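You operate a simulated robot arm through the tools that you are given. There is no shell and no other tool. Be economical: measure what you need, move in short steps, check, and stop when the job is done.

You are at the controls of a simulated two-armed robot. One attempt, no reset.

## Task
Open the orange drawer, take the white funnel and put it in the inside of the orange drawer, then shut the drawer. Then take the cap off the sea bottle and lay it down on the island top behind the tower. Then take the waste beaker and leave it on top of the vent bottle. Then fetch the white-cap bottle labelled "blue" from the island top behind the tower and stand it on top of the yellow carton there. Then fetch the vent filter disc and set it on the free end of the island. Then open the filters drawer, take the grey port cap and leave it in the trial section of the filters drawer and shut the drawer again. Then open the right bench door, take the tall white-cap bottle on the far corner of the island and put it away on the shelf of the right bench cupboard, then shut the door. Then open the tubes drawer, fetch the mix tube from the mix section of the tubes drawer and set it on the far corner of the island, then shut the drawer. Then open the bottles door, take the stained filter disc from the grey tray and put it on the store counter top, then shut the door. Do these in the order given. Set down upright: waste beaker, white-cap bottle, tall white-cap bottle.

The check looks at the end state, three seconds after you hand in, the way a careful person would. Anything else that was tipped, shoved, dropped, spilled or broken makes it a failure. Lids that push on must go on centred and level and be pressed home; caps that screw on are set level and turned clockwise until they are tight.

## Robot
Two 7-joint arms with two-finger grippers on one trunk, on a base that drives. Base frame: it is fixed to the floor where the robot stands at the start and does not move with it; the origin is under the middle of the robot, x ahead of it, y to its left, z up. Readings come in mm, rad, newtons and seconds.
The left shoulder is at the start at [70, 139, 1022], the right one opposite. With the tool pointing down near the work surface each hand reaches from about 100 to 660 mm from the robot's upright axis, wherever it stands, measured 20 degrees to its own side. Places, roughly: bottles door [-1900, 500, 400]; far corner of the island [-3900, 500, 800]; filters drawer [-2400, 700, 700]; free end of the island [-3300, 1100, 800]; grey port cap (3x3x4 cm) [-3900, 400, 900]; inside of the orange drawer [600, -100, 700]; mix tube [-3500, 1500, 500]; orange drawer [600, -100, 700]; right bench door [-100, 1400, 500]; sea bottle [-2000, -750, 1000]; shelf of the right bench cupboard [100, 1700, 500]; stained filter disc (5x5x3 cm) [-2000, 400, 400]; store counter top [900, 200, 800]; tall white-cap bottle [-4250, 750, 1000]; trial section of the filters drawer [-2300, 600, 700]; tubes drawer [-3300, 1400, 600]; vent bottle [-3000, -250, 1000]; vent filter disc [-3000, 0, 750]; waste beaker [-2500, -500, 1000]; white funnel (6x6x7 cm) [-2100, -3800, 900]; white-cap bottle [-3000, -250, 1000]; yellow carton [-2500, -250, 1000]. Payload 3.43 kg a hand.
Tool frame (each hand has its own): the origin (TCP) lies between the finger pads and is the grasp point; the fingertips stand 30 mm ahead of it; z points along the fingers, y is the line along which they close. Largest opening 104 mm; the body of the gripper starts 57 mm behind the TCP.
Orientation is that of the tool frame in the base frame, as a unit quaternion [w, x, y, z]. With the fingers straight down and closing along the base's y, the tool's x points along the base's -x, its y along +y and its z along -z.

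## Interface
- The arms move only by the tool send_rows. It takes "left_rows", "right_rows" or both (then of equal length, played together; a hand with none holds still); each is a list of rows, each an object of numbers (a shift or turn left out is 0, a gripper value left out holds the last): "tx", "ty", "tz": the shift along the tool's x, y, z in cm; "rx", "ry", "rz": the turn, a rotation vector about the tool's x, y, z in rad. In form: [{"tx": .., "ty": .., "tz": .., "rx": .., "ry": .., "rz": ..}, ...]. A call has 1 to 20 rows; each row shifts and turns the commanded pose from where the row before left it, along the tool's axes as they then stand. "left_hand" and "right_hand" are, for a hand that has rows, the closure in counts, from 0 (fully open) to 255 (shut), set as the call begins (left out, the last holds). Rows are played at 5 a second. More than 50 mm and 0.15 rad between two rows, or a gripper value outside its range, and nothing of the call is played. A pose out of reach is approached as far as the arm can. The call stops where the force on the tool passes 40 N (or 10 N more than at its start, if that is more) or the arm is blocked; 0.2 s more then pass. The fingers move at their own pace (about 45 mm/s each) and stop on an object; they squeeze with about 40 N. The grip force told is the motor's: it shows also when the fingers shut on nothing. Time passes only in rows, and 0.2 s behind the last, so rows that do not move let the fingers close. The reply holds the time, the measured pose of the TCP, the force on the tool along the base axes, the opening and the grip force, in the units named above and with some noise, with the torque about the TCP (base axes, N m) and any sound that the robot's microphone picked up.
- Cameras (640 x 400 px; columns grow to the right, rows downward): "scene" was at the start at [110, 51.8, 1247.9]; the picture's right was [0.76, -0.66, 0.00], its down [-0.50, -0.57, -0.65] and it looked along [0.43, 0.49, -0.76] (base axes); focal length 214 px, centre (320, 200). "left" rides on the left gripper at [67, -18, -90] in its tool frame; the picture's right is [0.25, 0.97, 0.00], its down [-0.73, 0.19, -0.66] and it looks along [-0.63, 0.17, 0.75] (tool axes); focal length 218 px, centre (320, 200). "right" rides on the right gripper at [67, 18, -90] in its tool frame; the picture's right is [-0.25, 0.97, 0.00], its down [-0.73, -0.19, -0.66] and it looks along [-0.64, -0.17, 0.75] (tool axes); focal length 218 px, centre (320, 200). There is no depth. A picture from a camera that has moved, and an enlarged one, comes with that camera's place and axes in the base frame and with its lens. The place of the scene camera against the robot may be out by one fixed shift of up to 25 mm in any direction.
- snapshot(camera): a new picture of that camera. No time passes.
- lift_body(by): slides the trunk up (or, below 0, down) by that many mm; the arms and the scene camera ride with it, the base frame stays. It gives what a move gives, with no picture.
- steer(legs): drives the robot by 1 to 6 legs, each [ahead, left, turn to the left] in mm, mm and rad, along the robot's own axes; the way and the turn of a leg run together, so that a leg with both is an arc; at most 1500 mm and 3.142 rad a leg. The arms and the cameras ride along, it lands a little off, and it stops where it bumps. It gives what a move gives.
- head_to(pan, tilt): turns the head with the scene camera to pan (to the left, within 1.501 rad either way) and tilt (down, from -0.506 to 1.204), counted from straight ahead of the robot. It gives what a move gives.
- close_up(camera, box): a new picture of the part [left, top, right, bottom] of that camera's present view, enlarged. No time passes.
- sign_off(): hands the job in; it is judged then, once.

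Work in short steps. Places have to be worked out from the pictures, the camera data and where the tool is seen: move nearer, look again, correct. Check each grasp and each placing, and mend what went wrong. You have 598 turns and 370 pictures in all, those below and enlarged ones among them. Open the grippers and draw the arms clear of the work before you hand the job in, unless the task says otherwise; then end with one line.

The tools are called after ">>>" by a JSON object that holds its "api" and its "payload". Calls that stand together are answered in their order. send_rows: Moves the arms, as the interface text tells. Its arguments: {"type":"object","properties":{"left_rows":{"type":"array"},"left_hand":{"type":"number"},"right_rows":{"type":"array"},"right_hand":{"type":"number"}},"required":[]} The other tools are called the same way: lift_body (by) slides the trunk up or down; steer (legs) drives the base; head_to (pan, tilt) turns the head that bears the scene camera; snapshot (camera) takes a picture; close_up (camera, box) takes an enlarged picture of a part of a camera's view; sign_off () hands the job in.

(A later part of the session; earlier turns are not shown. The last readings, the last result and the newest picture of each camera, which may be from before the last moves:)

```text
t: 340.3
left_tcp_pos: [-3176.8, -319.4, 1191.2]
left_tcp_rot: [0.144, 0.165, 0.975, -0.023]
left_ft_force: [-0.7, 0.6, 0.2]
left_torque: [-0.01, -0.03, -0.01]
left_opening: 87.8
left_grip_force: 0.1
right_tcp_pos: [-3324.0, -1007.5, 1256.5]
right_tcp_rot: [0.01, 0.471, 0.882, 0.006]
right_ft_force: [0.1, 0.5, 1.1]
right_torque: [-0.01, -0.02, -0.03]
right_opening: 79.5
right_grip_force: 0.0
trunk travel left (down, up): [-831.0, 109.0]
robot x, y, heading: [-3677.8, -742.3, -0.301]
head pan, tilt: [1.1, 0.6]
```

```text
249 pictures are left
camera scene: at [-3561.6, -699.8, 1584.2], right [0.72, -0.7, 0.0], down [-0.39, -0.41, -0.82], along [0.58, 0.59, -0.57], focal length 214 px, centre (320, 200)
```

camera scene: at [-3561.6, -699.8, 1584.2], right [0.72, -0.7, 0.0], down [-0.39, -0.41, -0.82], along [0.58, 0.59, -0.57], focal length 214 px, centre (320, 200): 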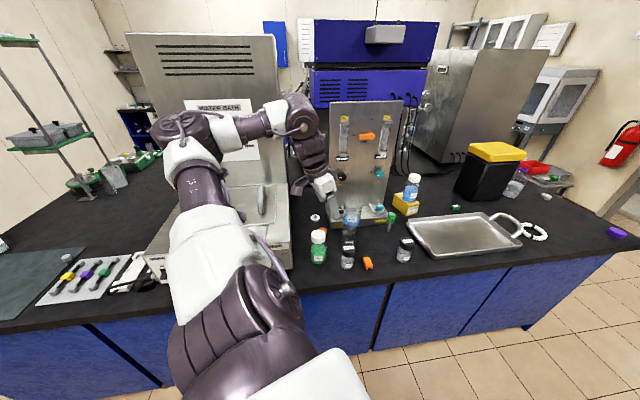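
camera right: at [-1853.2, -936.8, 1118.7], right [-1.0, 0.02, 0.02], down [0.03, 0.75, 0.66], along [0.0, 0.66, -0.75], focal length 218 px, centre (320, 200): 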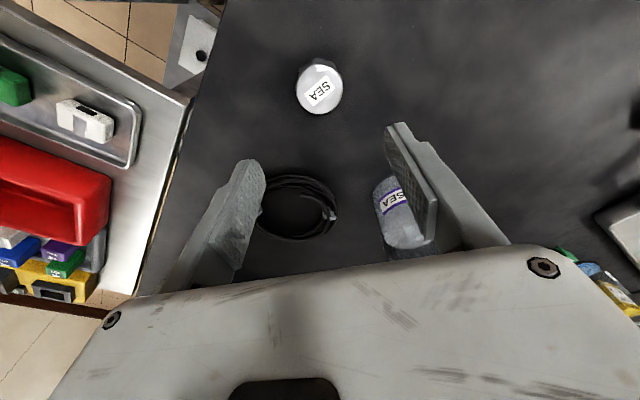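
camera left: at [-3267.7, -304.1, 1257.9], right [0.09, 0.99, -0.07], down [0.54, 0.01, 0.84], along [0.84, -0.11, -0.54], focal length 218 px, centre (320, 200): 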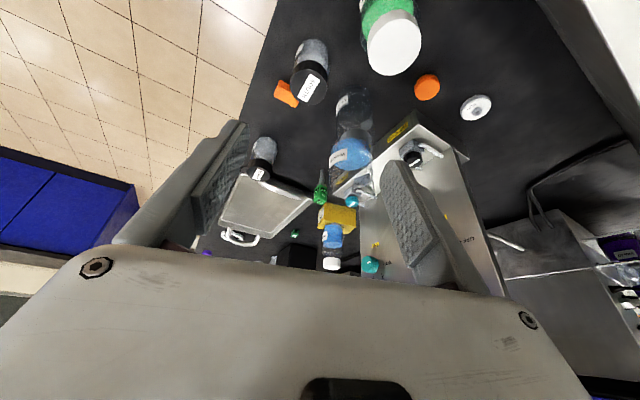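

The disc is clearly seen at (-2985,-55) with room around it. I'll move the base left 285 and ahead 95 so the hand ends above it.

>>> {"api": "steer", "payload": {"legs": [[0, 285, 0], [90, 0, 0]]}}

>>> {"api": "snapshot", "payload": {"camera": "left"}}

>>> {"api": "snapshot", "payload": {"camera": "scene"}}

```text
t: 343.0
left_tcp_pos: [-3010.2, -70.3, 1193.7]
left_tcp_rot: [0.148, 0.163, 0.975, -0.022]
left_ft_force: [-0.5, 0.5, 0.4]
left_torque: [-0.01, -0.05, 0.02]
left_opening: 87.8
left_grip_force: 0.0
right_tcp_pos: [-3157.7, -758.2, 1258.9]
right_tcp_rot: [0.011, 0.471, 0.882, 0.007]
right_ft_force: [-0.3, 0.0, 0.6]
right_torque: [-0.02, -0.03, -0.02]
right_opening: 79.5
right_grip_force: 0.1
trunk travel left (down, up): [-831.0, 109.0]
robot x, y, heading: [-3507.1, -496.4, -0.304]
head pan, tilt: [1.1, 0.6]
```

```text
248 pictures are left
camera left: at [-3102.6, -55.3, 1260.3], right [0.09, 0.99, -0.07], down [0.54, 0.01, 0.84], along [0.84, -0.11, -0.53], focal length 218 px, centre (320, 200)
```

left: 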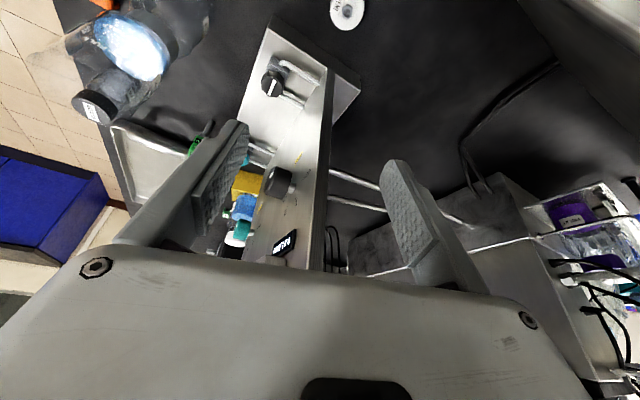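

```text
247 pictures are left
camera scene: at [-3397.7, -451.1, 1584.7], right [0.72, -0.7, 0.0], down [-0.39, -0.41, -0.83], along [0.58, 0.59, -0.56], focal length 214 px, centre (320, 200)
```

scene: 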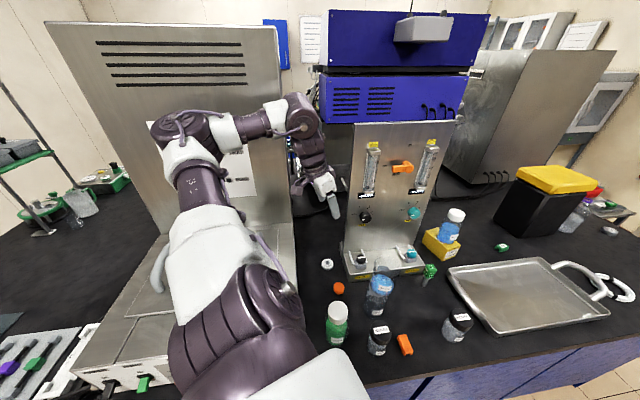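

There is ample room (about 40 mm to the panel base). I'll centre the hand over the disc and lower.

>>> {"api": "steer", "payload": {"legs": [[20, 20, 0]]}}

>>> {"api": "lift_body", "payload": {"by": -200}}

>>> {"api": "snapshot", "payload": {"camera": "left"}}

>>> {"api": "snapshot", "payload": {"camera": "scene"}}

```text
t: 343.8
left_tcp_pos: [-2985.2, -62.2, 1195.2]
left_tcp_rot: [0.147, 0.164, 0.975, -0.02]
left_ft_force: [-0.2, -0.3, 0.4]
left_torque: [0.07, -0.08, 0.04]
left_opening: 87.8
left_grip_force: 0.0
right_tcp_pos: [-3131.8, -751.8, 1257.6]
right_tcp_rot: [0.01, 0.471, 0.882, 0.008]
right_ft_force: [-1.3, -1.1, 0.3]
right_torque: [-0.01, -0.01, 0.01]
right_opening: 79.6
right_grip_force: 0.0
trunk travel left (down, up): [-831.0, 109.0]
robot x, y, heading: [-3481.5, -482.5, -0.303]
head pan, tilt: [1.1, 0.6]
```

```text
t: 346.0
left_tcp_pos: [-2981.6, -58.4, 992.3]
left_tcp_rot: [0.145, 0.165, 0.975, -0.022]
left_ft_force: [-0.3, -0.2, 0.6]
left_torque: [0.01, -0.03, 0.03]
left_opening: 87.9
left_grip_force: 0.0
right_tcp_pos: [-3128.7, -747.1, 1056.6]
right_tcp_rot: [0.009, 0.471, 0.882, 0.006]
right_ft_force: [-0.2, 0.3, 0.5]
right_torque: [-0.02, 0.0, 0.0]
right_opening: 79.8
right_grip_force: 0.0
trunk travel left (down, up): [-631.0, 309.0]
robot x, y, heading: [-3483.9, -483.1, -0.302]
head pan, tilt: [1.1, 0.6]
```

```text
246 pictures are left
camera left: at [-3072.4, -44.0, 1059.0], right [0.09, 0.99, -0.07], down [0.54, 0.01, 0.84], along [0.84, -0.11, -0.54], focal length 218 px, centre (320, 200)
```

left: 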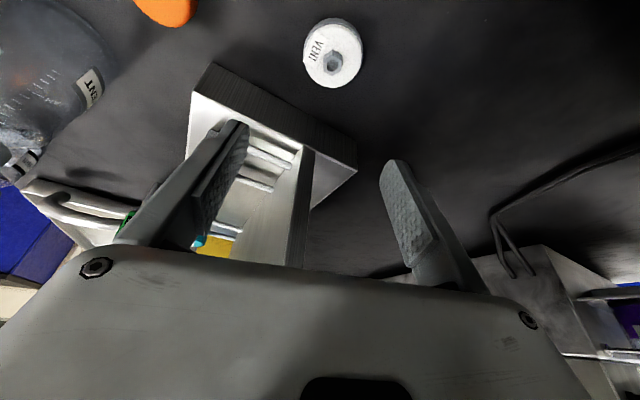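

```text
245 pictures are left
camera scene: at [-3366.1, -440.0, 1384.2], right [0.72, -0.7, 0.0], down [-0.39, -0.4, -0.83], along [0.58, 0.59, -0.56], focal length 214 px, centre (320, 200)
```

scene: 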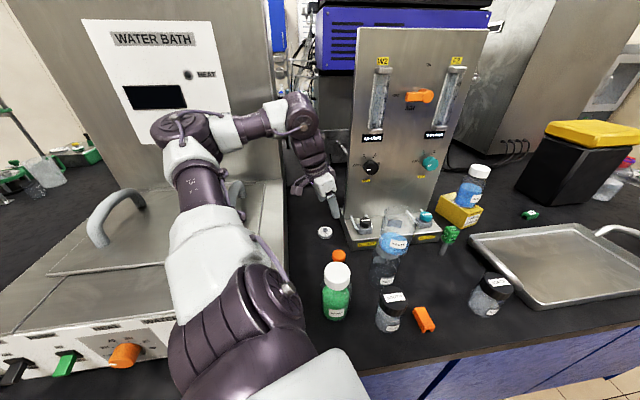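

Nearly centred. Small base correction, then lower to just above the bench.

>>> {"api": "steer", "payload": {"legs": [[-5, 3, 0]]}}

>>> {"api": "lift_body", "payload": {"by": -85}}

>>> {"api": "snapshot", "payload": {"camera": "left"}}

```text
t: 346.7
left_tcp_pos: [-2983.4, -54.8, 993.0]
left_tcp_rot: [0.144, 0.164, 0.976, -0.021]
left_ft_force: [0.0, 0.1, -0.7]
left_torque: [-0.03, -0.01, 0.0]
left_opening: 87.6
left_grip_force: 0.1
right_tcp_pos: [-3132.5, -744.5, 1056.8]
right_tcp_rot: [0.009, 0.471, 0.882, 0.006]
right_ft_force: [1.0, -0.3, 0.4]
right_torque: [-0.01, 0.02, 0.0]
right_opening: 79.7
right_grip_force: 0.0
trunk travel left (down, up): [-631.0, 309.0]
robot x, y, heading: [-3485.9, -475.8, -0.298]
head pan, tilt: [1.1, 0.6]
```

```text
t: 347.9
left_tcp_pos: [-2987.0, -51.6, 937.2]
left_tcp_rot: [0.149, 0.162, 0.975, -0.008]
left_ft_force: [0.7, -0.1, -1.0]
left_torque: [-0.04, 0.03, 0.02]
left_opening: 87.9
left_grip_force: 0.2
right_tcp_pos: [-3135.5, -748.0, 990.0]
right_tcp_rot: [0.01, 0.472, 0.882, 0.012]
right_ft_force: [0.5, -0.1, 0.6]
right_torque: [-0.02, 0.0, 0.01]
right_opening: 79.7
right_grip_force: 0.1
trunk travel left (down, up): [-546.0, 394.0]
robot x, y, heading: [-3488.1, -473.8, -0.31]
head pan, tilt: [1.1, 0.6]
```

```text
244 pictures are left
camera left: at [-3079.4, -40.1, 1004.0], right [0.08, 1.0, -0.04], down [0.53, -0.01, 0.85], along [0.84, -0.09, -0.53], focal length 218 px, centre (320, 200)
```

left: 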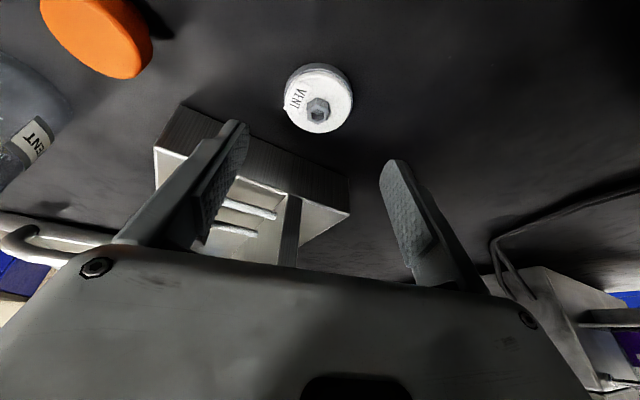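

The hands descended less than the trunk did, so I'll check whether something is resting against an obstacle before going on.

>>> {"api": "send_rows", "payload": {"left_rows": [{}]}}

>>> {"api": "snapshot", "payload": {"camera": "scene"}}

```text
t: 348.5
left_tcp_pos: [-2998.7, -71.4, 924.8]
left_tcp_rot: [0.15, 0.162, 0.975, -0.006]
left_ft_force: [-0.3, -0.5, -0.1]
left_torque: [0.06, 0.02, -0.01]
left_opening: 87.4
left_grip_force: 0.1
right_tcp_pos: [-3145.2, -766.3, 970.7]
right_tcp_rot: [0.009, 0.47, 0.883, 0.017]
right_ft_force: [0.4, 0.0, -0.3]
right_torque: [-0.02, -0.02, 0.0]
right_opening: 79.2
right_grip_force: 0.2
trunk travel left (down, up): [-546.0, 394.0]
robot x, y, heading: [-3491.7, -482.1, -0.3]
head pan, tilt: [1.1, 0.6]
stopped in row 1 (left hand): the arm was blocked; the commanded pose is now the measured one
```

```text
243 pictures are left
camera scene: at [-3386.3, -464.6, 1301.7], right [0.72, -0.7, -0.01], down [-0.39, -0.39, -0.84], along [0.58, 0.6, -0.55], focal length 214 px, centre (320, 200)
```

scene: 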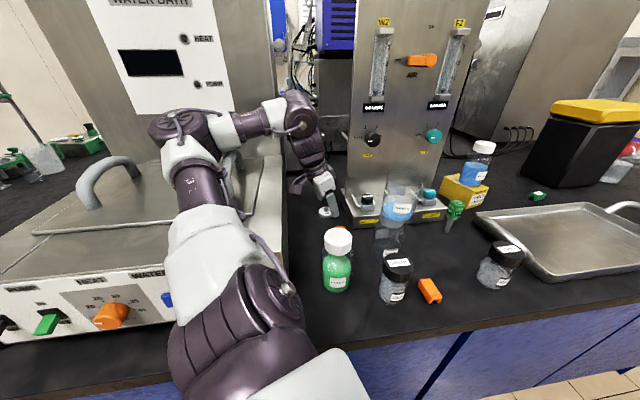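

The left arm is leaning on something (the body tilted). Going back up right away.

>>> {"api": "lift_body", "payload": {"by": 70}}

>>> {"api": "snapshot", "payload": {"camera": "scene"}}

```text
t: 349.6
left_tcp_pos: [-2987.4, -54.6, 975.8]
left_tcp_rot: [0.145, 0.161, 0.976, -0.021]
left_ft_force: [0.2, -0.2, 0.0]
left_torque: [-0.03, 0.03, 0.0]
left_opening: 87.6
left_grip_force: 0.1
right_tcp_pos: [-3133.0, -745.3, 1041.6]
right_tcp_rot: [0.009, 0.47, 0.883, 0.005]
right_ft_force: [0.6, 0.0, 0.0]
right_torque: [-0.01, 0.01, 0.01]
right_opening: 79.7
right_grip_force: 0.0
trunk travel left (down, up): [-616.0, 324.0]
robot x, y, heading: [-3492.3, -481.0, -0.303]
head pan, tilt: [1.1, 0.6]
```

```text
242 pictures are left
camera scene: at [-3371.5, -437.4, 1368.7], right [0.72, -0.7, 0.0], down [-0.39, -0.41, -0.82], along [0.57, 0.59, -0.57], focal length 214 px, centre (320, 200)
```

scene: 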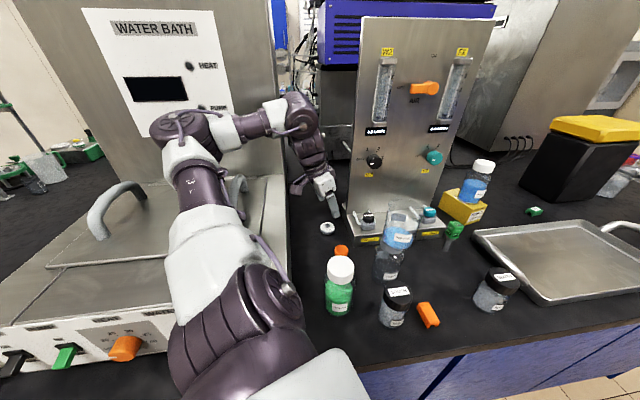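

Everything is still in place. I'll keep the trunk here and lower only the hand with the arm.

>>> {"api": "send_rows", "payload": {"left_rows": [{"tz": 1.5, "tx": 0.45}, {"tz": 1.5, "tx": 0.45}, {"tz": 1.5, "tx": 0.45}]}}

>>> {"api": "snapshot", "payload": {"camera": "left"}}

```text
t: 350.4
left_tcp_pos: [-2988.5, -54.6, 931.3]
left_tcp_rot: [0.147, 0.161, 0.976, -0.02]
left_ft_force: [-0.2, 0.1, 0.1]
left_torque: [0.01, 0.02, 0.0]
left_opening: 87.6
left_grip_force: 0.0
right_tcp_pos: [-3135.1, -747.3, 1041.7]
right_tcp_rot: [0.009, 0.471, 0.882, 0.006]
right_ft_force: [0.2, -0.2, 0.3]
right_torque: [0.0, 0.0, 0.01]
right_opening: 79.7
right_grip_force: 0.3
trunk travel left (down, up): [-616.0, 324.0]
robot x, y, heading: [-3494.5, -482.0, -0.301]
head pan, tilt: [1.1, 0.6]
```

```text
241 pictures are left
camera left: at [-3080.2, -42.0, 998.1], right [0.08, 0.99, -0.07], down [0.54, 0.01, 0.84], along [0.84, -0.11, -0.53], focal length 218 px, centre (320, 200)
```

left: 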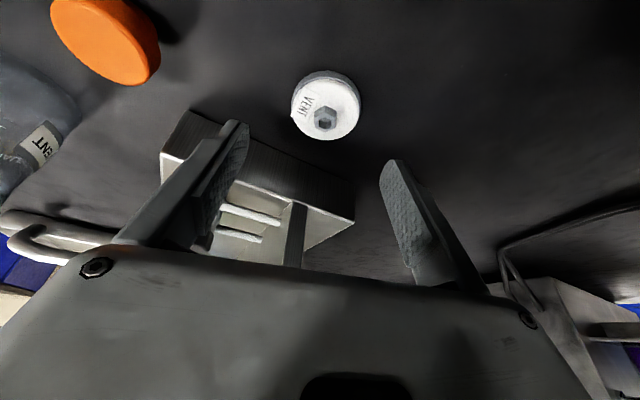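

Directly over the disc. Lower the remaining ~47 mm gently.

>>> {"api": "send_rows", "payload": {"left_rows": [{"tz": 1.5, "tx": 0.45}, {"tz": 1.5, "tx": 0.45}, {"tz": 1.0, "tx": 0.3}, {"tz": 0.5, "tx": 0.15}]}}

>>> {"api": "snapshot", "payload": {"camera": "left"}}

```text
t: 351.4
left_tcp_pos: [-2989.1, -57.5, 888.4]
left_tcp_rot: [0.149, 0.162, 0.975, -0.019]
left_ft_force: [-2.1, 0.7, 14.8]
left_torque: [-0.61, 0.21, 0.07]
left_opening: 85.2
left_grip_force: 0.1
right_tcp_pos: [-3135.4, -749.0, 1043.6]
right_tcp_rot: [0.009, 0.471, 0.882, 0.007]
right_ft_force: [0.5, 0.1, 0.0]
right_torque: [0.0, 0.02, 0.0]
right_opening: 79.7
right_grip_force: 0.0
trunk travel left (down, up): [-616.0, 324.0]
robot x, y, heading: [-3491.3, -483.5, -0.298]
head pan, tilt: [1.1, 0.6]
```

```text
240 pictures are left
camera left: at [-3081.8, -43.0, 954.2], right [0.08, 0.99, -0.07], down [0.53, 0.01, 0.85], along [0.84, -0.1, -0.53], focal length 218 px, centre (320, 200)
```

left: 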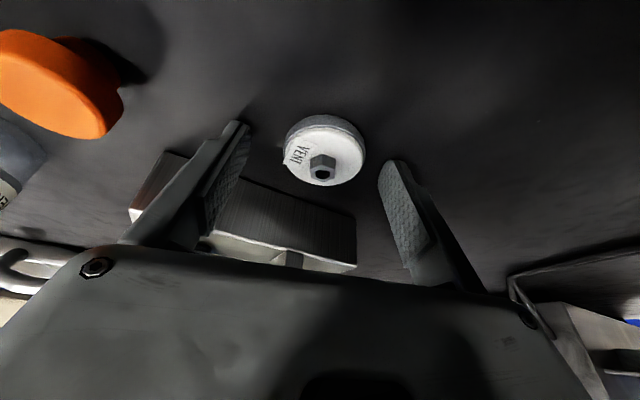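

Touching the bench lightly. Raise 2 mm and close on the disc.

>>> {"api": "send_rows", "payload": {"left_rows": [{"tz": -0.25}, {}, {}, {}, {}], "left_hand": 255}}

>>> {"api": "snapshot", "payload": {"camera": "left"}}

```text
t: 352.6
left_tcp_pos: [-2989.5, -56.0, 887.3]
left_tcp_rot: [0.146, 0.162, 0.976, -0.019]
left_ft_force: [-0.3, -0.4, -0.2]
left_torque: [-0.01, -0.05, 0.03]
left_opening: 46.9
left_grip_force: 40.0
right_tcp_pos: [-3135.8, -745.9, 1041.5]
right_tcp_rot: [0.009, 0.47, 0.883, 0.007]
right_ft_force: [0.0, 0.3, 0.5]
right_torque: [0.01, 0.02, 0.01]
right_opening: 79.5
right_grip_force: 0.2
trunk travel left (down, up): [-616.0, 324.0]
robot x, y, heading: [-3494.5, -479.9, -0.3]
head pan, tilt: [1.1, 0.6]
```

```text
239 pictures are left
camera left: at [-3082.0, -41.9, 954.4], right [0.08, 0.99, -0.07], down [0.54, 0.01, 0.84], along [0.84, -0.1, -0.53], focal length 218 px, centre (320, 200)
```

left: 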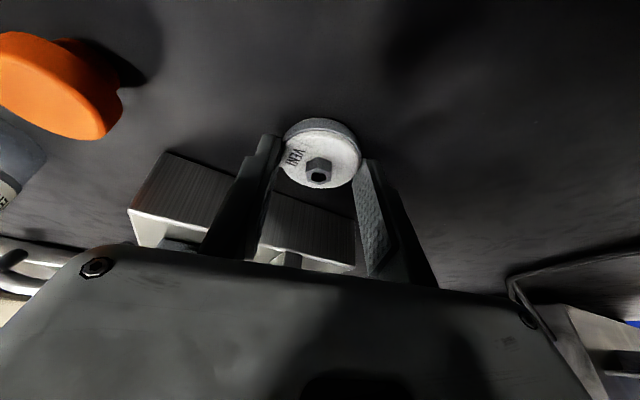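

Disc held (46.9 mm). Lift high, then retrace: back 110, then right.

>>> {"api": "lift_body", "payload": {"by": 300}}

>>> {"api": "steer", "payload": {"legs": [[-115, 0, 0], [0, -350, 0]]}}

>>> {"api": "head_to", "payload": {"pan": 1.4, "tilt": 0.5}}

>>> {"api": "snapshot", "payload": {"camera": "scene"}}

```text
t: 355.6
left_tcp_pos: [-2990.1, -57.1, 1187.7]
left_tcp_rot: [0.147, 0.162, 0.976, -0.019]
left_ft_force: [-0.4, 0.2, -0.3]
left_torque: [-0.03, -0.02, 0.01]
left_opening: 46.8
left_grip_force: 40.0
right_tcp_pos: [-3135.3, -746.9, 1342.6]
right_tcp_rot: [0.009, 0.47, 0.883, 0.006]
right_ft_force: [0.1, 0.2, 0.7]
right_torque: [0.0, 0.02, -0.04]
right_opening: 79.5
right_grip_force: 0.0
trunk travel left (down, up): [-916.0, 24.0]
robot x, y, heading: [-3489.9, -480.8, -0.301]
head pan, tilt: [1.1, 0.6]
```

```text
t: 358.6
left_tcp_pos: [-3198.7, -351.1, 1186.1]
left_tcp_rot: [0.146, 0.163, 0.976, -0.022]
left_ft_force: [0.0, 0.0, -0.9]
left_torque: [0.01, -0.03, 0.02]
left_opening: 46.8
left_grip_force: 39.4
right_tcp_pos: [-3345.6, -1042.2, 1342.0]
right_tcp_rot: [0.009, 0.47, 0.882, 0.005]
right_ft_force: [-0.4, 0.6, 0.9]
right_torque: [0.02, 0.03, 0.02]
right_opening: 79.6
right_grip_force: 0.1
trunk travel left (down, up): [-916.0, 24.0]
robot x, y, heading: [-3701.3, -779.1, -0.302]
head pan, tilt: [1.1, 0.6]
```

```text
t: 359.4
left_tcp_pos: [-3201.2, -354.8, 1187.7]
left_tcp_rot: [0.145, 0.162, 0.976, -0.02]
left_ft_force: [0.4, 0.5, -0.3]
left_torque: [-0.02, -0.02, -0.02]
left_opening: 46.8
left_grip_force: 39.7
right_tcp_pos: [-3347.5, -1045.4, 1342.7]
right_tcp_rot: [0.01, 0.47, 0.883, 0.006]
right_ft_force: [-0.5, -0.2, 0.3]
right_torque: [-0.03, -0.02, 0.01]
right_opening: 79.6
right_grip_force: 0.1
trunk travel left (down, up): [-916.0, 24.0]
robot x, y, heading: [-3701.2, -779.7, -0.303]
head pan, tilt: [1.4, 0.499]
```

```text
238 pictures are left
camera scene: at [-3605.1, -720.6, 1678.2], right [0.89, -0.46, 0.0], down [-0.22, -0.43, -0.88], along [0.4, 0.78, -0.48], focal length 214 px, centre (320, 200)
```

scene: 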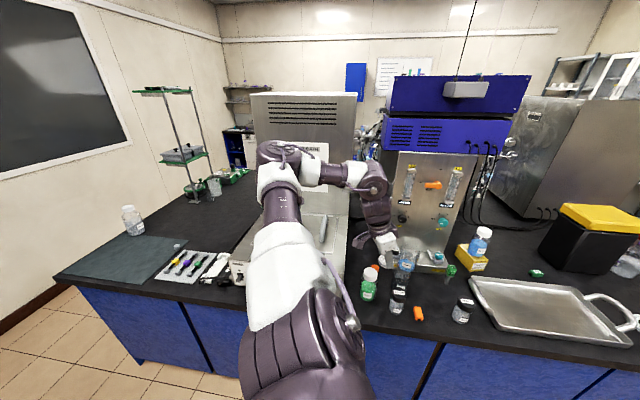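

The far corner and free end are at the island's left end. I'll turn to face along the end passage and strafe around.

>>> {"api": "steer", "payload": {"legs": [[0, 0, 1.247], [0, 1400, 0]]}}

>>> {"api": "head_to", "payload": {"pan": 0.0, "tilt": 0.5}}

>>> {"api": "snapshot", "payload": {"camera": "scene"}}

```text
t: 369.4
left_tcp_pos: [-5033.7, 699.7, 1188.3]
left_tcp_rot: [0.131, -0.423, 0.894, 0.067]
left_ft_force: [0.1, -0.7, -0.6]
left_torque: [-0.02, -0.01, 0.03]
left_opening: 46.6
left_grip_force: 40.1
right_tcp_pos: [-4437.7, 321.9, 1341.4]
right_tcp_rot: [0.004, -0.118, 0.993, 0.011]
right_ft_force: [-0.5, -0.4, -0.1]
right_torque: [0.02, 0.01, 0.0]
right_opening: 79.7
right_grip_force: 0.0
trunk travel left (down, up): [-916.0, 24.0]
robot x, y, heading: [-4812.4, 80.1, 0.918]
head pan, tilt: [1.4, 0.499]
```

```text
t: 371.0
left_tcp_pos: [-5034.5, 701.1, 1188.1]
left_tcp_rot: [0.132, -0.423, 0.894, 0.067]
left_ft_force: [-0.3, -0.2, -0.8]
left_torque: [-0.01, -0.04, -0.03]
left_opening: 46.8
left_grip_force: 40.4
right_tcp_pos: [-4437.7, 321.4, 1341.3]
right_tcp_rot: [0.005, -0.118, 0.993, 0.01]
right_ft_force: [0.2, -0.4, -0.1]
right_torque: [-0.03, -0.05, -0.01]
right_opening: 79.6
right_grip_force: 0.1
trunk travel left (down, up): [-916.0, 24.0]
robot x, y, heading: [-4810.3, 80.3, 0.913]
head pan, tilt: [0.0, 0.499]
```

```text
237 pictures are left
camera scene: at [-4716.2, 185.6, 1678.2], right [0.79, -0.61, 0.0], down [-0.29, -0.38, -0.88], along [0.54, 0.7, -0.48], focal length 214 px, centre (320, 200)
```

scene: 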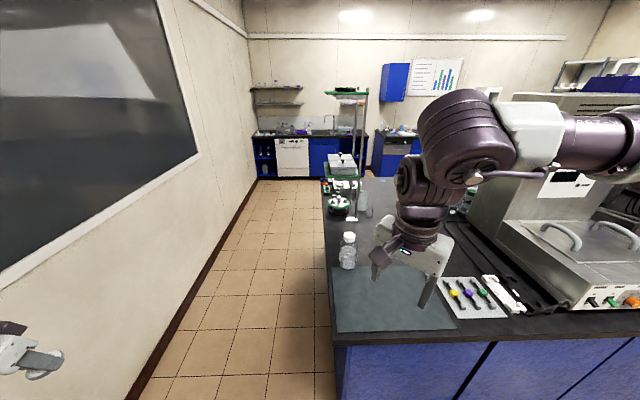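

The corridor past the island's end is about 1.2 m wide. I'll bring the left hand in, then drive through along u≈-4330.

>>> {"api": "send_rows", "payload": {"left_rows": [{"ty": -3.5}, {"ty": -3.5}, {"ty": -3.5}, {"ty": -3.5}, {"ty": -3.5}, {"ty": -3.5}]}}

>>> {"api": "steer", "payload": {"legs": [[0, 0, 0.03], [0, 380, 0], [1200, 0, 0], [1250, 0, 0]]}}

>>> {"api": "head_to", "payload": {"pan": -1.2, "tilt": 0.5}}

>>> {"api": "snapshot", "payload": {"camera": "scene"}}

```text
t: 372.4
left_tcp_pos: [-4875.0, 574.2, 1184.6]
left_tcp_rot: [0.13, -0.424, 0.894, 0.066]
left_ft_force: [0.1, -0.1, -0.3]
left_torque: [0.02, 0.06, 0.01]
left_opening: 46.7
left_grip_force: 40.1
left hand out of reach, approached as far as the arm can: row 4, 6
right_tcp_pos: [-4432.8, 321.6, 1340.8]
right_tcp_rot: [0.001, -0.117, 0.993, 0.011]
right_ft_force: [0.0, 0.5, 0.2]
right_torque: [-0.01, 0.05, -0.01]
right_opening: 79.5
right_grip_force: 0.1
trunk travel left (down, up): [-916.0, 24.0]
robot x, y, heading: [-4812.4, 78.2, 0.918]
head pan, tilt: [0.0, 0.499]
```

```text
t: 374.6
left_tcp_pos: [-5088.8, 713.7, 1188.9]
left_tcp_rot: [0.128, -0.435, 0.888, 0.072]
left_ft_force: [0.8, -1.4, 1.0]
left_torque: [-0.01, 0.1, 0.03]
left_opening: 46.5
left_grip_force: 39.6
right_tcp_pos: [-4637.5, 471.4, 1339.8]
right_tcp_rot: [0.001, -0.131, 0.991, 0.013]
right_ft_force: [1.2, -0.8, 0.1]
right_torque: [0.09, 0.09, -0.04]
right_opening: 79.6
right_grip_force: 0.0
trunk travel left (down, up): [-916.0, 24.0]
robot x, y, heading: [-5016.0, 228.2, 0.946]
head pan, tilt: [0.0, 0.499]
stopped in leg 2: the robot was blocked; the commanded pose is now the measured one
```

```text
t: 376.0
left_tcp_pos: [-5097.2, 719.6, 1186.2]
left_tcp_rot: [0.131, -0.436, 0.888, 0.068]
left_ft_force: [-0.6, 0.2, 0.5]
left_torque: [0.02, 0.02, -0.03]
left_opening: 46.7
left_grip_force: 40.7
right_tcp_pos: [-4646.9, 478.5, 1342.1]
right_tcp_rot: [0.002, -0.131, 0.991, 0.012]
right_ft_force: [0.7, -0.7, 0.0]
right_torque: [0.0, 0.01, -0.02]
right_opening: 79.9
right_grip_force: 0.1
trunk travel left (down, up): [-916.0, 24.0]
robot x, y, heading: [-5013.7, 227.0, 0.947]
head pan, tilt: [-1.201, 0.499]
```

```text
236 pictures are left
camera scene: at [-4886.8, 238.1, 1678.1], right [-0.25, -0.97, 0.0], down [-0.46, 0.12, -0.88], along [0.85, -0.22, -0.48], focal length 214 px, centre (320, 200)
```

scene: 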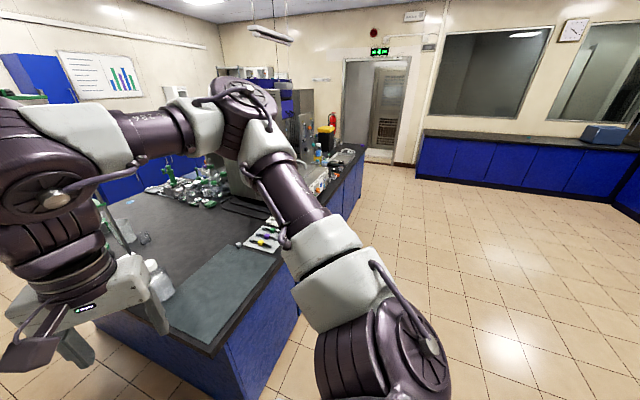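

The strafe was blocked; look to the left to see by what.

>>> {"api": "head_to", "payload": {"pan": 1.2, "tilt": 0.6}}

>>> {"api": "snapshot", "payload": {"camera": "scene"}}

```text
t: 378.2
left_tcp_pos: [-5100.2, 719.7, 1185.2]
left_tcp_rot: [0.13, -0.437, 0.887, 0.068]
left_ft_force: [-0.4, -0.2, 0.2]
left_torque: [0.0, 0.0, 0.03]
left_opening: 46.5
left_grip_force: 40.0
right_tcp_pos: [-4648.2, 479.8, 1341.7]
right_tcp_rot: [0.004, -0.132, 0.991, 0.01]
right_ft_force: [-0.3, -0.2, -0.4]
right_torque: [0.01, 0.0, 0.02]
right_opening: 79.5
right_grip_force: 0.0
trunk travel left (down, up): [-916.0, 24.0]
robot x, y, heading: [-5013.1, 227.9, 0.944]
head pan, tilt: [1.201, 0.6]
```

```text
235 pictures are left
camera scene: at [-5024.5, 336.3, 1669.1], right [0.84, 0.54, 0.0], down [0.31, -0.47, -0.82], along [-0.45, 0.69, -0.57], focal length 214 px, centre (320, 200)
```

scene: 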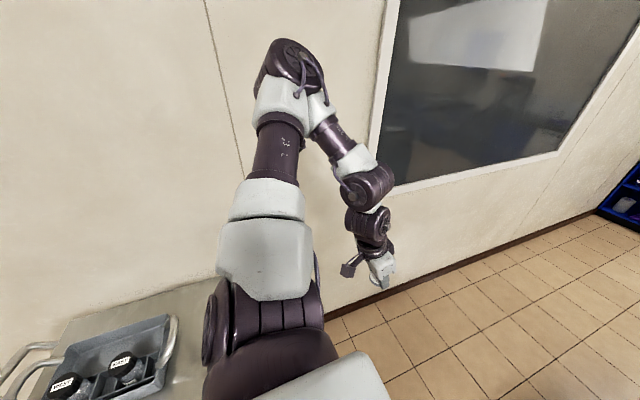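

Nothing obvious at arm height. Tilt down to see the floor on the left.

>>> {"api": "head_to", "payload": {"pan": 1.45, "tilt": 1.15}}

>>> {"api": "snapshot", "payload": {"camera": "scene"}}

```text
t: 379.1
left_tcp_pos: [-5099.9, 719.3, 1185.0]
left_tcp_rot: [0.13, -0.438, 0.887, 0.068]
left_ft_force: [-0.3, 0.2, 0.3]
left_torque: [0.01, -0.02, 0.01]
left_opening: 46.7
left_grip_force: 39.6
right_tcp_pos: [-4648.3, 480.6, 1342.0]
right_tcp_rot: [0.003, -0.132, 0.991, 0.01]
right_ft_force: [0.2, -0.1, -0.6]
right_torque: [0.02, -0.02, 0.04]
right_opening: 79.6
right_grip_force: 0.1
trunk travel left (down, up): [-916.0, 24.0]
robot x, y, heading: [-5015.0, 228.7, 0.942]
head pan, tilt: [1.45, 1.15]
```

```text
234 pictures are left
camera scene: at [-5020.0, 302.5, 1627.4], right [0.68, 0.73, 0.0], down [0.67, -0.62, -0.41], along [-0.3, 0.28, -0.91], focal length 214 px, centre (320, 200)
```

scene: 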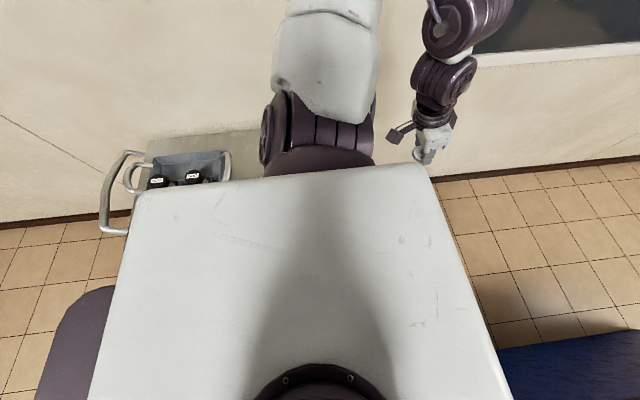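

The cart is behind-left. I'll move ahead 500 mm first, away from it, and then try shifting left again.

>>> {"api": "steer", "payload": {"legs": [[400, 0, 0], [0, 200, 0]]}}

>>> {"api": "head_to", "payload": {"pan": 0, "tilt": 0.5}}

>>> {"api": "snapshot", "payload": {"camera": "scene"}}

```text
t: 382.8
left_tcp_pos: [-5030.8, 1149.6, 1185.8]
left_tcp_rot: [0.131, -0.439, 0.886, 0.07]
left_ft_force: [0.4, -0.1, 0.7]
left_torque: [0.02, 0.01, 0.01]
left_opening: 46.6
left_grip_force: 40.2
right_tcp_pos: [-4578.9, 913.5, 1342.2]
right_tcp_rot: [0.003, -0.135, 0.991, 0.011]
right_ft_force: [-0.6, -1.0, 0.1]
right_torque: [0.0, 0.0, 0.0]
right_opening: 79.7
right_grip_force: 0.0
trunk travel left (down, up): [-916.0, 24.0]
robot x, y, heading: [-4949.1, 662.5, 0.946]
head pan, tilt: [1.45, 1.15]
```

```text
t: 384.4
left_tcp_pos: [-5031.5, 1152.3, 1185.5]
left_tcp_rot: [0.13, -0.44, 0.886, 0.069]
left_ft_force: [0.1, 0.6, 0.0]
left_torque: [0.01, 0.02, 0.01]
left_opening: 46.6
left_grip_force: 40.2
right_tcp_pos: [-4580.4, 916.1, 1342.3]
right_tcp_rot: [0.004, -0.135, 0.991, 0.01]
right_ft_force: [-1.1, 0.5, 0.4]
right_torque: [-0.02, 0.02, -0.02]
right_opening: 79.8
right_grip_force: 0.0
trunk travel left (down, up): [-916.0, 24.0]
robot x, y, heading: [-4948.4, 660.9, 0.947]
head pan, tilt: [0.0, 0.499]
```

```text
233 pictures are left
camera scene: at [-4854.0, 769.6, 1678.1], right [0.81, -0.58, 0.0], down [-0.28, -0.39, -0.88], along [0.51, 0.71, -0.48], focal length 214 px, centre (320, 200)
```

scene: 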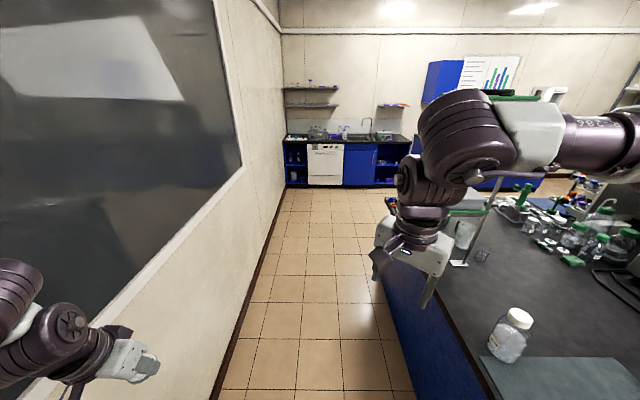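

That worked. Now drive ahead along the corridor to the front side and look right.

>>> {"api": "steer", "payload": {"legs": [[1400, 0, 0], [650, 0, 0]]}}

>>> {"api": "head_to", "payload": {"pan": -1.4, "tilt": 0.45}}

>>> {"api": "snapshot", "payload": {"camera": "scene"}}

```text
t: 394.7
left_tcp_pos: [-3800.0, 2830.8, 1185.0]
left_tcp_rot: [0.131, -0.431, 0.89, 0.068]
left_ft_force: [-0.1, 0.0, -1.0]
left_torque: [0.02, -0.03, -0.01]
left_opening: 46.6
left_grip_force: 40.3
right_tcp_pos: [-3352.9, 2584.7, 1343.1]
right_tcp_rot: [0.005, -0.127, 0.992, 0.011]
right_ft_force: [0.4, -0.2, -0.1]
right_torque: [0.03, -0.04, -0.01]
right_opening: 79.4
right_grip_force: 0.1
trunk travel left (down, up): [-916.0, 24.0]
robot x, y, heading: [-3722.2, 2340.8, 0.934]
head pan, tilt: [0.0, 0.499]
```

```text
t: 396.2
left_tcp_pos: [-3799.2, 2830.4, 1184.6]
left_tcp_rot: [0.131, -0.43, 0.891, 0.067]
left_ft_force: [-0.7, -0.4, -0.8]
left_torque: [-0.01, 0.01, -0.02]
left_opening: 46.8
left_grip_force: 39.5
right_tcp_pos: [-3351.9, 2586.6, 1342.1]
right_tcp_rot: [0.004, -0.126, 0.992, 0.01]
right_ft_force: [-0.5, -0.3, 0.2]
right_torque: [-0.01, 0.01, -0.03]
right_opening: 79.6
right_grip_force: 0.0
trunk travel left (down, up): [-916.0, 24.0]
robot x, y, heading: [-3719.7, 2337.4, 0.932]
head pan, tilt: [-1.4, 0.45]
```

```text
232 pictures are left
camera scene: at [-3600.4, 2331.2, 1682.7], right [-0.45, -0.89, 0.0], down [-0.39, 0.2, -0.9], along [0.8, -0.41, -0.44], focal length 214 px, centre (320, 200)
```

scene: 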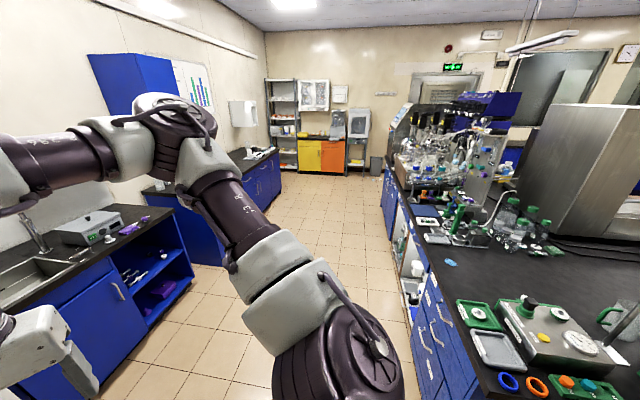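

The free end is the clear counter patch near column 500. I'll turn to face the island's front side and approach it.

>>> {"api": "steer", "payload": {"legs": [[0, 0, -3.13], [0, 800, 0]]}}

>>> {"api": "head_to", "payload": {"pan": 0.2, "tilt": 0.6}}

>>> {"api": "snapshot", "payload": {"camera": "scene"}}

```text
t: 407.8
left_tcp_pos: [-2971.3, 1394.4, 1186.6]
left_tcp_rot: [0.07, 0.883, 0.446, -0.13]
left_ft_force: [-0.5, 0.5, -0.1]
left_torque: [-0.05, 0.0, 0.02]
left_opening: 46.9
left_grip_force: 39.5
right_tcp_pos: [-3426.3, 1624.0, 1341.5]
right_tcp_rot: [0.012, 0.99, 0.142, -0.004]
right_ft_force: [1.7, 0.3, 0.5]
right_torque: [0.02, 0.0, -0.01]
right_opening: 79.7
right_grip_force: 0.1
trunk travel left (down, up): [-916.0, 24.0]
robot x, y, heading: [-3068.5, 1884.8, -2.177]
head pan, tilt: [-1.4, 0.45]
```

```text
t: 409.4
left_tcp_pos: [-2970.8, 1393.4, 1184.3]
left_tcp_rot: [0.069, 0.883, 0.446, -0.13]
left_ft_force: [0.2, 0.1, -0.6]
left_torque: [0.02, -0.01, 0.03]
left_opening: 46.7
left_grip_force: 39.8
right_tcp_pos: [-3426.2, 1622.7, 1342.9]
right_tcp_rot: [0.011, 0.99, 0.143, -0.004]
right_ft_force: [-0.5, 0.7, -0.2]
right_torque: [0.01, -0.01, -0.01]
right_opening: 79.8
right_grip_force: 0.1
trunk travel left (down, up): [-916.0, 24.0]
robot x, y, heading: [-3064.8, 1882.3, -2.178]
head pan, tilt: [0.201, 0.6]
```

```text
231 pictures are left
camera scene: at [-3119.1, 1752.5, 1669.1], right [-0.92, 0.39, 0.0], down [0.22, 0.52, -0.82], along [-0.33, -0.76, -0.57], focal length 214 px, centre (320, 200)
```

scene: 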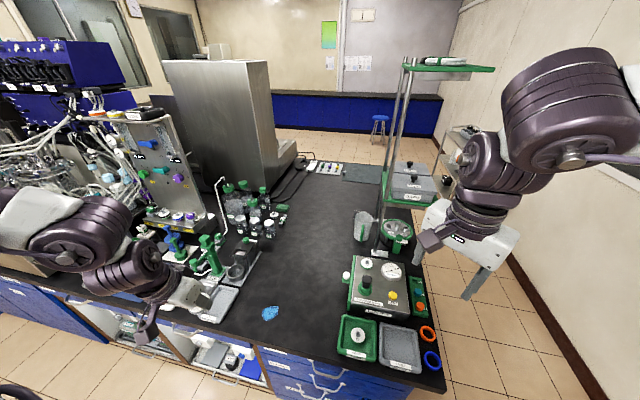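

The free patch is around (-3320,1150). I'll move in, then extend the left arm over it.

>>> {"api": "steer", "payload": {"legs": [[0, -145, 0], [140, 0, 0]]}}

>>> {"api": "send_rows", "payload": {"left_rows": [{"tx": -4.0, "tz": 1.2}, {"tx": -4.0, "tz": 1.2}, {"tx": -4.0, "tz": 1.2}, {"tx": -4.0, "tz": 1.2}, {"tx": -4.0, "tz": 1.2}]}}

>>> {"api": "lift_body", "payload": {"by": -230}}

>>> {"api": "snapshot", "payload": {"camera": "left"}}

>>> {"api": "snapshot", "payload": {"camera": "scene"}}

```text
t: 411.6
left_tcp_pos: [-3067.6, 1384.5, 1189.2]
left_tcp_rot: [0.08, 0.855, 0.497, -0.124]
left_ft_force: [-2.9, -0.7, -0.6]
left_torque: [0.01, -0.14, 0.0]
left_opening: 46.6
left_grip_force: 40.1
right_tcp_pos: [-3547.5, 1558.4, 1341.3]
right_tcp_rot: [0.013, 0.98, 0.201, -0.002]
right_ft_force: [-1.4, 1.5, -0.7]
right_torque: [-0.08, -0.11, -0.03]
right_opening: 79.7
right_grip_force: 0.1
trunk travel left (down, up): [-916.0, 24.0]
robot x, y, heading: [-3212.6, 1853.6, -2.056]
head pan, tilt: [0.201, 0.6]
stopped in leg 2: the robot was blocked; the commanded pose is now the measured one
```

```text
t: 413.0
left_tcp_pos: [-2985.2, 1180.3, 1188.0]
left_tcp_rot: [0.086, 0.807, 0.572, -0.118]
left_ft_force: [0.2, -0.6, -0.2]
left_torque: [-0.01, 0.04, -0.02]
left_opening: 46.7
left_grip_force: 40.2
right_tcp_pos: [-3417.8, 1464.9, 1340.4]
right_tcp_rot: [0.011, 0.958, 0.288, -0.001]
right_ft_force: [0.3, -0.8, 0.2]
right_torque: [0.06, 0.03, -0.03]
right_opening: 79.4
right_grip_force: 0.0
trunk travel left (down, up): [-916.0, 24.0]
robot x, y, heading: [-3144.5, 1817.8, -1.877]
head pan, tilt: [0.201, 0.6]
stopped in row 5 (left hand): the arm was blocked; the commanded pose is now the measured one
```

```text
t: 415.5
left_tcp_pos: [-2980.1, 1181.2, 957.9]
left_tcp_rot: [0.088, 0.806, 0.574, -0.119]
left_ft_force: [0.9, 0.5, -0.3]
left_torque: [0.0, 0.02, -0.04]
left_opening: 46.9
left_grip_force: 39.5
right_tcp_pos: [-3415.4, 1463.0, 1112.8]
right_tcp_rot: [0.01, 0.957, 0.29, -0.002]
right_ft_force: [0.1, -1.1, 0.1]
right_torque: [0.02, 0.03, -0.02]
right_opening: 79.3
right_grip_force: 0.1
trunk travel left (down, up): [-686.0, 254.0]
robot x, y, heading: [-3149.0, 1817.5, -1.871]
head pan, tilt: [0.201, 0.6]
```

```text
230 pictures are left
camera left: at [-2968.9, 1274.0, 1024.7], right [0.99, -0.09, -0.07], down [0.01, -0.54, 0.84], along [-0.11, -0.84, -0.54], focal length 218 px, centre (320, 200)
```

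left: 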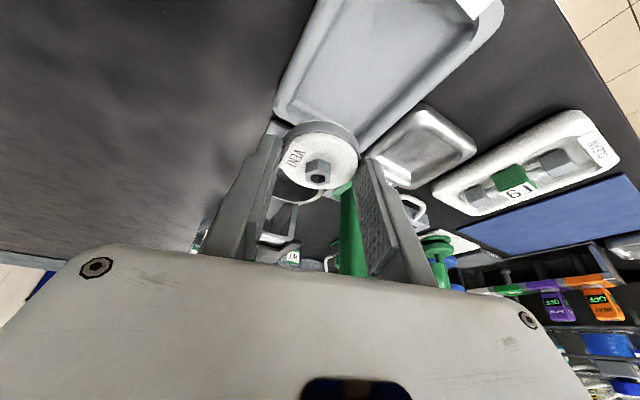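

```text
229 pictures are left
camera scene: at [-3162.7, 1674.8, 1439.1], right [-0.99, 0.1, 0.0], down [0.06, 0.56, -0.82], along [-0.08, -0.82, -0.57], focal length 214 px, centre (320, 200)
```

scene: 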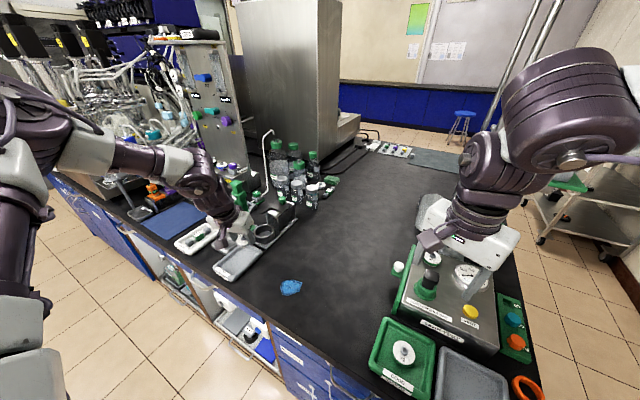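

The robot got turned by contact with something. I'll check the right side, where the rack and right arm are.

>>> {"api": "head_to", "payload": {"pan": -0.7, "tilt": 0.35}}

>>> {"api": "snapshot", "payload": {"camera": "scene"}}

```text
t: 416.7
left_tcp_pos: [-2981.0, 1181.3, 958.2]
left_tcp_rot: [0.088, 0.806, 0.574, -0.118]
left_ft_force: [0.1, -0.4, 0.5]
left_torque: [0.04, -0.03, 0.02]
left_opening: 46.8
left_grip_force: 40.4
right_tcp_pos: [-3415.5, 1462.1, 1111.3]
right_tcp_rot: [0.01, 0.957, 0.291, -0.002]
right_ft_force: [-0.8, 0.1, 0.3]
right_torque: [-0.01, -0.03, -0.03]
right_opening: 79.5
right_grip_force: 0.0
trunk travel left (down, up): [-686.0, 254.0]
robot x, y, heading: [-3148.7, 1818.7, -1.871]
head pan, tilt: [-0.7, 0.351]
```

```text
228 pictures are left
camera scene: at [-3232.3, 1712.5, 1461.9], right [-0.54, 0.84, 0.0], down [0.29, 0.19, -0.94], along [-0.79, -0.51, -0.34], focal length 214 px, centre (320, 200)
```

scene: 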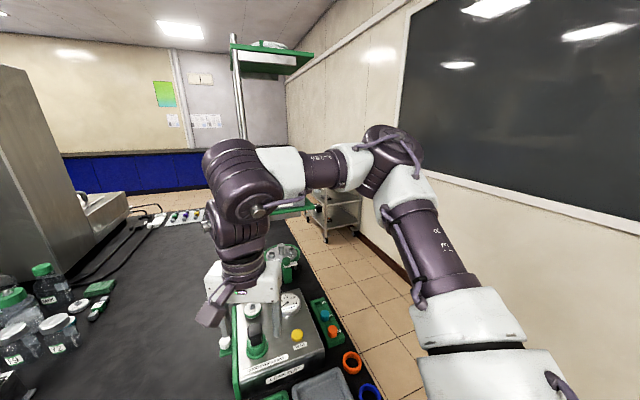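

The right arm is near the rack. I'll back straight off 220 mm, then look again.

>>> {"api": "steer", "payload": {"legs": [[-220, 0, 0]]}}

>>> {"api": "snapshot", "payload": {"camera": "scene"}}

```text
t: 418.3
left_tcp_pos: [-2928.3, 1386.0, 956.0]
left_tcp_rot: [0.086, 0.811, 0.567, -0.117]
left_ft_force: [-0.1, -0.7, -0.3]
left_torque: [0.04, 0.03, -0.02]
left_opening: 46.9
left_grip_force: 39.7
right_tcp_pos: [-3357.1, 1674.9, 1109.6]
right_tcp_rot: [0.01, 0.96, 0.281, -0.002]
right_ft_force: [0.3, -0.8, 0.3]
right_torque: [0.03, -0.02, -0.02]
right_opening: 79.5
right_grip_force: 0.1
trunk travel left (down, up): [-686.0, 254.0]
robot x, y, heading: [-3086.3, 2029.1, -1.888]
head pan, tilt: [-0.7, 0.351]
```

```text
227 pictures are left
camera scene: at [-3171.2, 1921.0, 1461.5], right [-0.52, 0.85, 0.0], down [0.29, 0.18, -0.94], along [-0.8, -0.49, -0.35], focal length 214 px, centre (320, 200)
```

scene: 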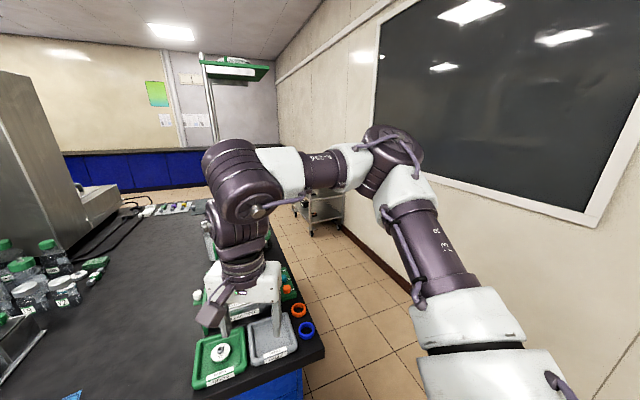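

Back up a bit more and realign to see the whole end of the island.

>>> {"api": "steer", "payload": {"legs": [[-100, 0, 0], [0, 0, -0.31]]}}

>>> {"api": "head_to", "payload": {"pan": -0.15, "tilt": 0.4}}

>>> {"api": "snapshot", "payload": {"camera": "scene"}}

```text
t: 420.5
left_tcp_pos: [-3094.3, 1465.6, 957.8]
left_tcp_rot: [0.067, 0.887, 0.438, -0.13]
left_ft_force: [-0.3, -0.5, 0.9]
left_torque: [0.02, -0.01, -0.02]
left_opening: 46.8
left_grip_force: 39.5
right_tcp_pos: [-3417.9, 1869.5, 1111.3]
right_tcp_rot: [0.009, 0.991, 0.133, -0.004]
right_ft_force: [-0.2, -0.5, -0.3]
right_torque: [0.0, -0.01, 0.02]
right_opening: 79.3
right_grip_force: 0.1
trunk travel left (down, up): [-686.0, 254.0]
robot x, y, heading: [-3050.2, 2124.2, -2.192]
head pan, tilt: [-0.7, 0.351]
```

```text
t: 421.4
left_tcp_pos: [-3093.6, 1465.7, 958.2]
left_tcp_rot: [0.067, 0.887, 0.438, -0.13]
left_ft_force: [-0.3, 0.4, -0.9]
left_torque: [-0.03, -0.02, 0.02]
left_opening: 46.9
left_grip_force: 40.0
right_tcp_pos: [-3417.4, 1869.1, 1111.8]
right_tcp_rot: [0.009, 0.991, 0.133, -0.004]
right_ft_force: [-0.2, -0.6, -0.5]
right_torque: [0.0, 0.0, 0.03]
right_opening: 79.7
right_grip_force: 0.1
trunk travel left (down, up): [-686.0, 254.0]
robot x, y, heading: [-3047.8, 2121.9, -2.193]
head pan, tilt: [-0.15, 0.4]
```

```text
226 pictures are left
camera scene: at [-3137.0, 2009.2, 1457.3], right [-0.72, 0.7, 0.0], down [0.27, 0.28, -0.92], along [-0.64, -0.66, -0.39], focal length 214 px, centre (320, 200)
```

scene: 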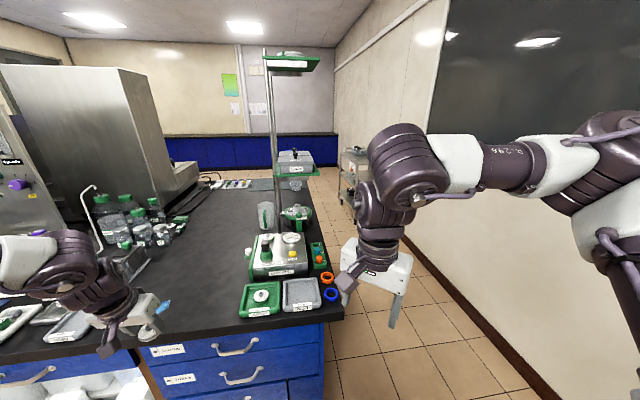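

All items at the end still stand as before. I'll approach again more gently: the arm is already extended, so only a short drive is needed.

>>> {"api": "steer", "payload": {"legs": [[0, 45, 0], [235, 0, 0]]}}

>>> {"api": "head_to", "payload": {"pan": 0.1, "tilt": 0.7}}

>>> {"api": "snapshot", "payload": {"camera": "scene"}}

>>> {"api": "snapshot", "payload": {"camera": "left"}}

```text
t: 423.7
left_tcp_pos: [-3191.0, 1247.0, 958.9]
left_tcp_rot: [0.068, 0.886, 0.44, -0.13]
left_ft_force: [0.2, -0.4, 0.0]
left_torque: [0.03, 0.0, 0.02]
left_opening: 46.5
left_grip_force: 39.7
right_tcp_pos: [-3515.5, 1650.3, 1113.7]
right_tcp_rot: [0.011, 0.991, 0.136, -0.004]
right_ft_force: [-0.7, -0.2, 0.0]
right_torque: [0.03, -0.01, 0.01]
right_opening: 79.6
right_grip_force: 0.0
trunk travel left (down, up): [-686.0, 254.0]
robot x, y, heading: [-3152.4, 1899.6, -2.185]
head pan, tilt: [-0.15, 0.4]
```

```text
t: 424.5
left_tcp_pos: [-3192.0, 1247.5, 957.0]
left_tcp_rot: [0.067, 0.886, 0.44, -0.129]
left_ft_force: [-0.5, 0.7, -0.3]
left_torque: [-0.01, 0.0, 0.01]
left_opening: 46.4
left_grip_force: 40.1
right_tcp_pos: [-3517.9, 1649.6, 1112.2]
right_tcp_rot: [0.009, 0.991, 0.136, -0.004]
right_ft_force: [-0.7, 0.6, 0.1]
right_torque: [0.02, 0.03, -0.02]
right_opening: 79.6
right_grip_force: 0.1
trunk travel left (down, up): [-686.0, 254.0]
robot x, y, heading: [-3152.8, 1903.8, -2.191]
head pan, tilt: [0.099, 0.7]
```

```text
225 pictures are left
camera scene: at [-3215.8, 1782.6, 1430.5], right [-0.87, 0.5, 0.0], down [0.32, 0.56, -0.77], along [-0.38, -0.66, -0.64], focal length 214 px, centre (320, 200)
```

scene: 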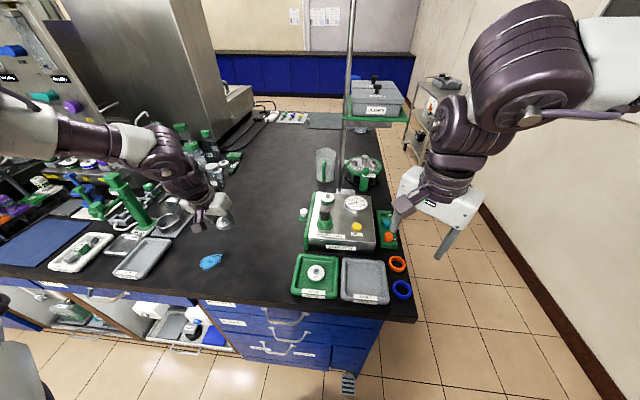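

```text
224 pictures are left
camera left: at [-3152.4, 1332.1, 1024.4], right [0.92, -0.39, -0.07], down [-0.16, -0.52, 0.84], along [-0.36, -0.76, -0.54], focal length 218 px, centre (320, 200)
```

left: 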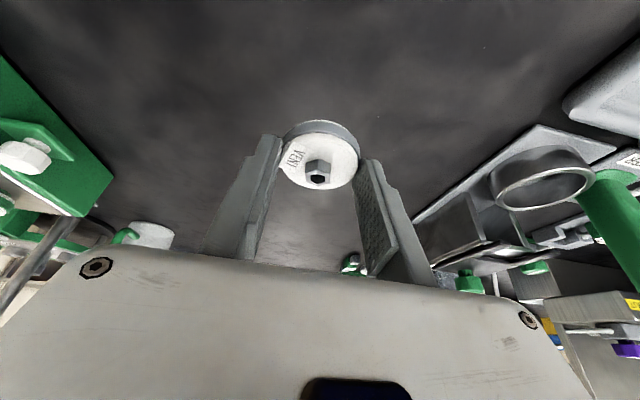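

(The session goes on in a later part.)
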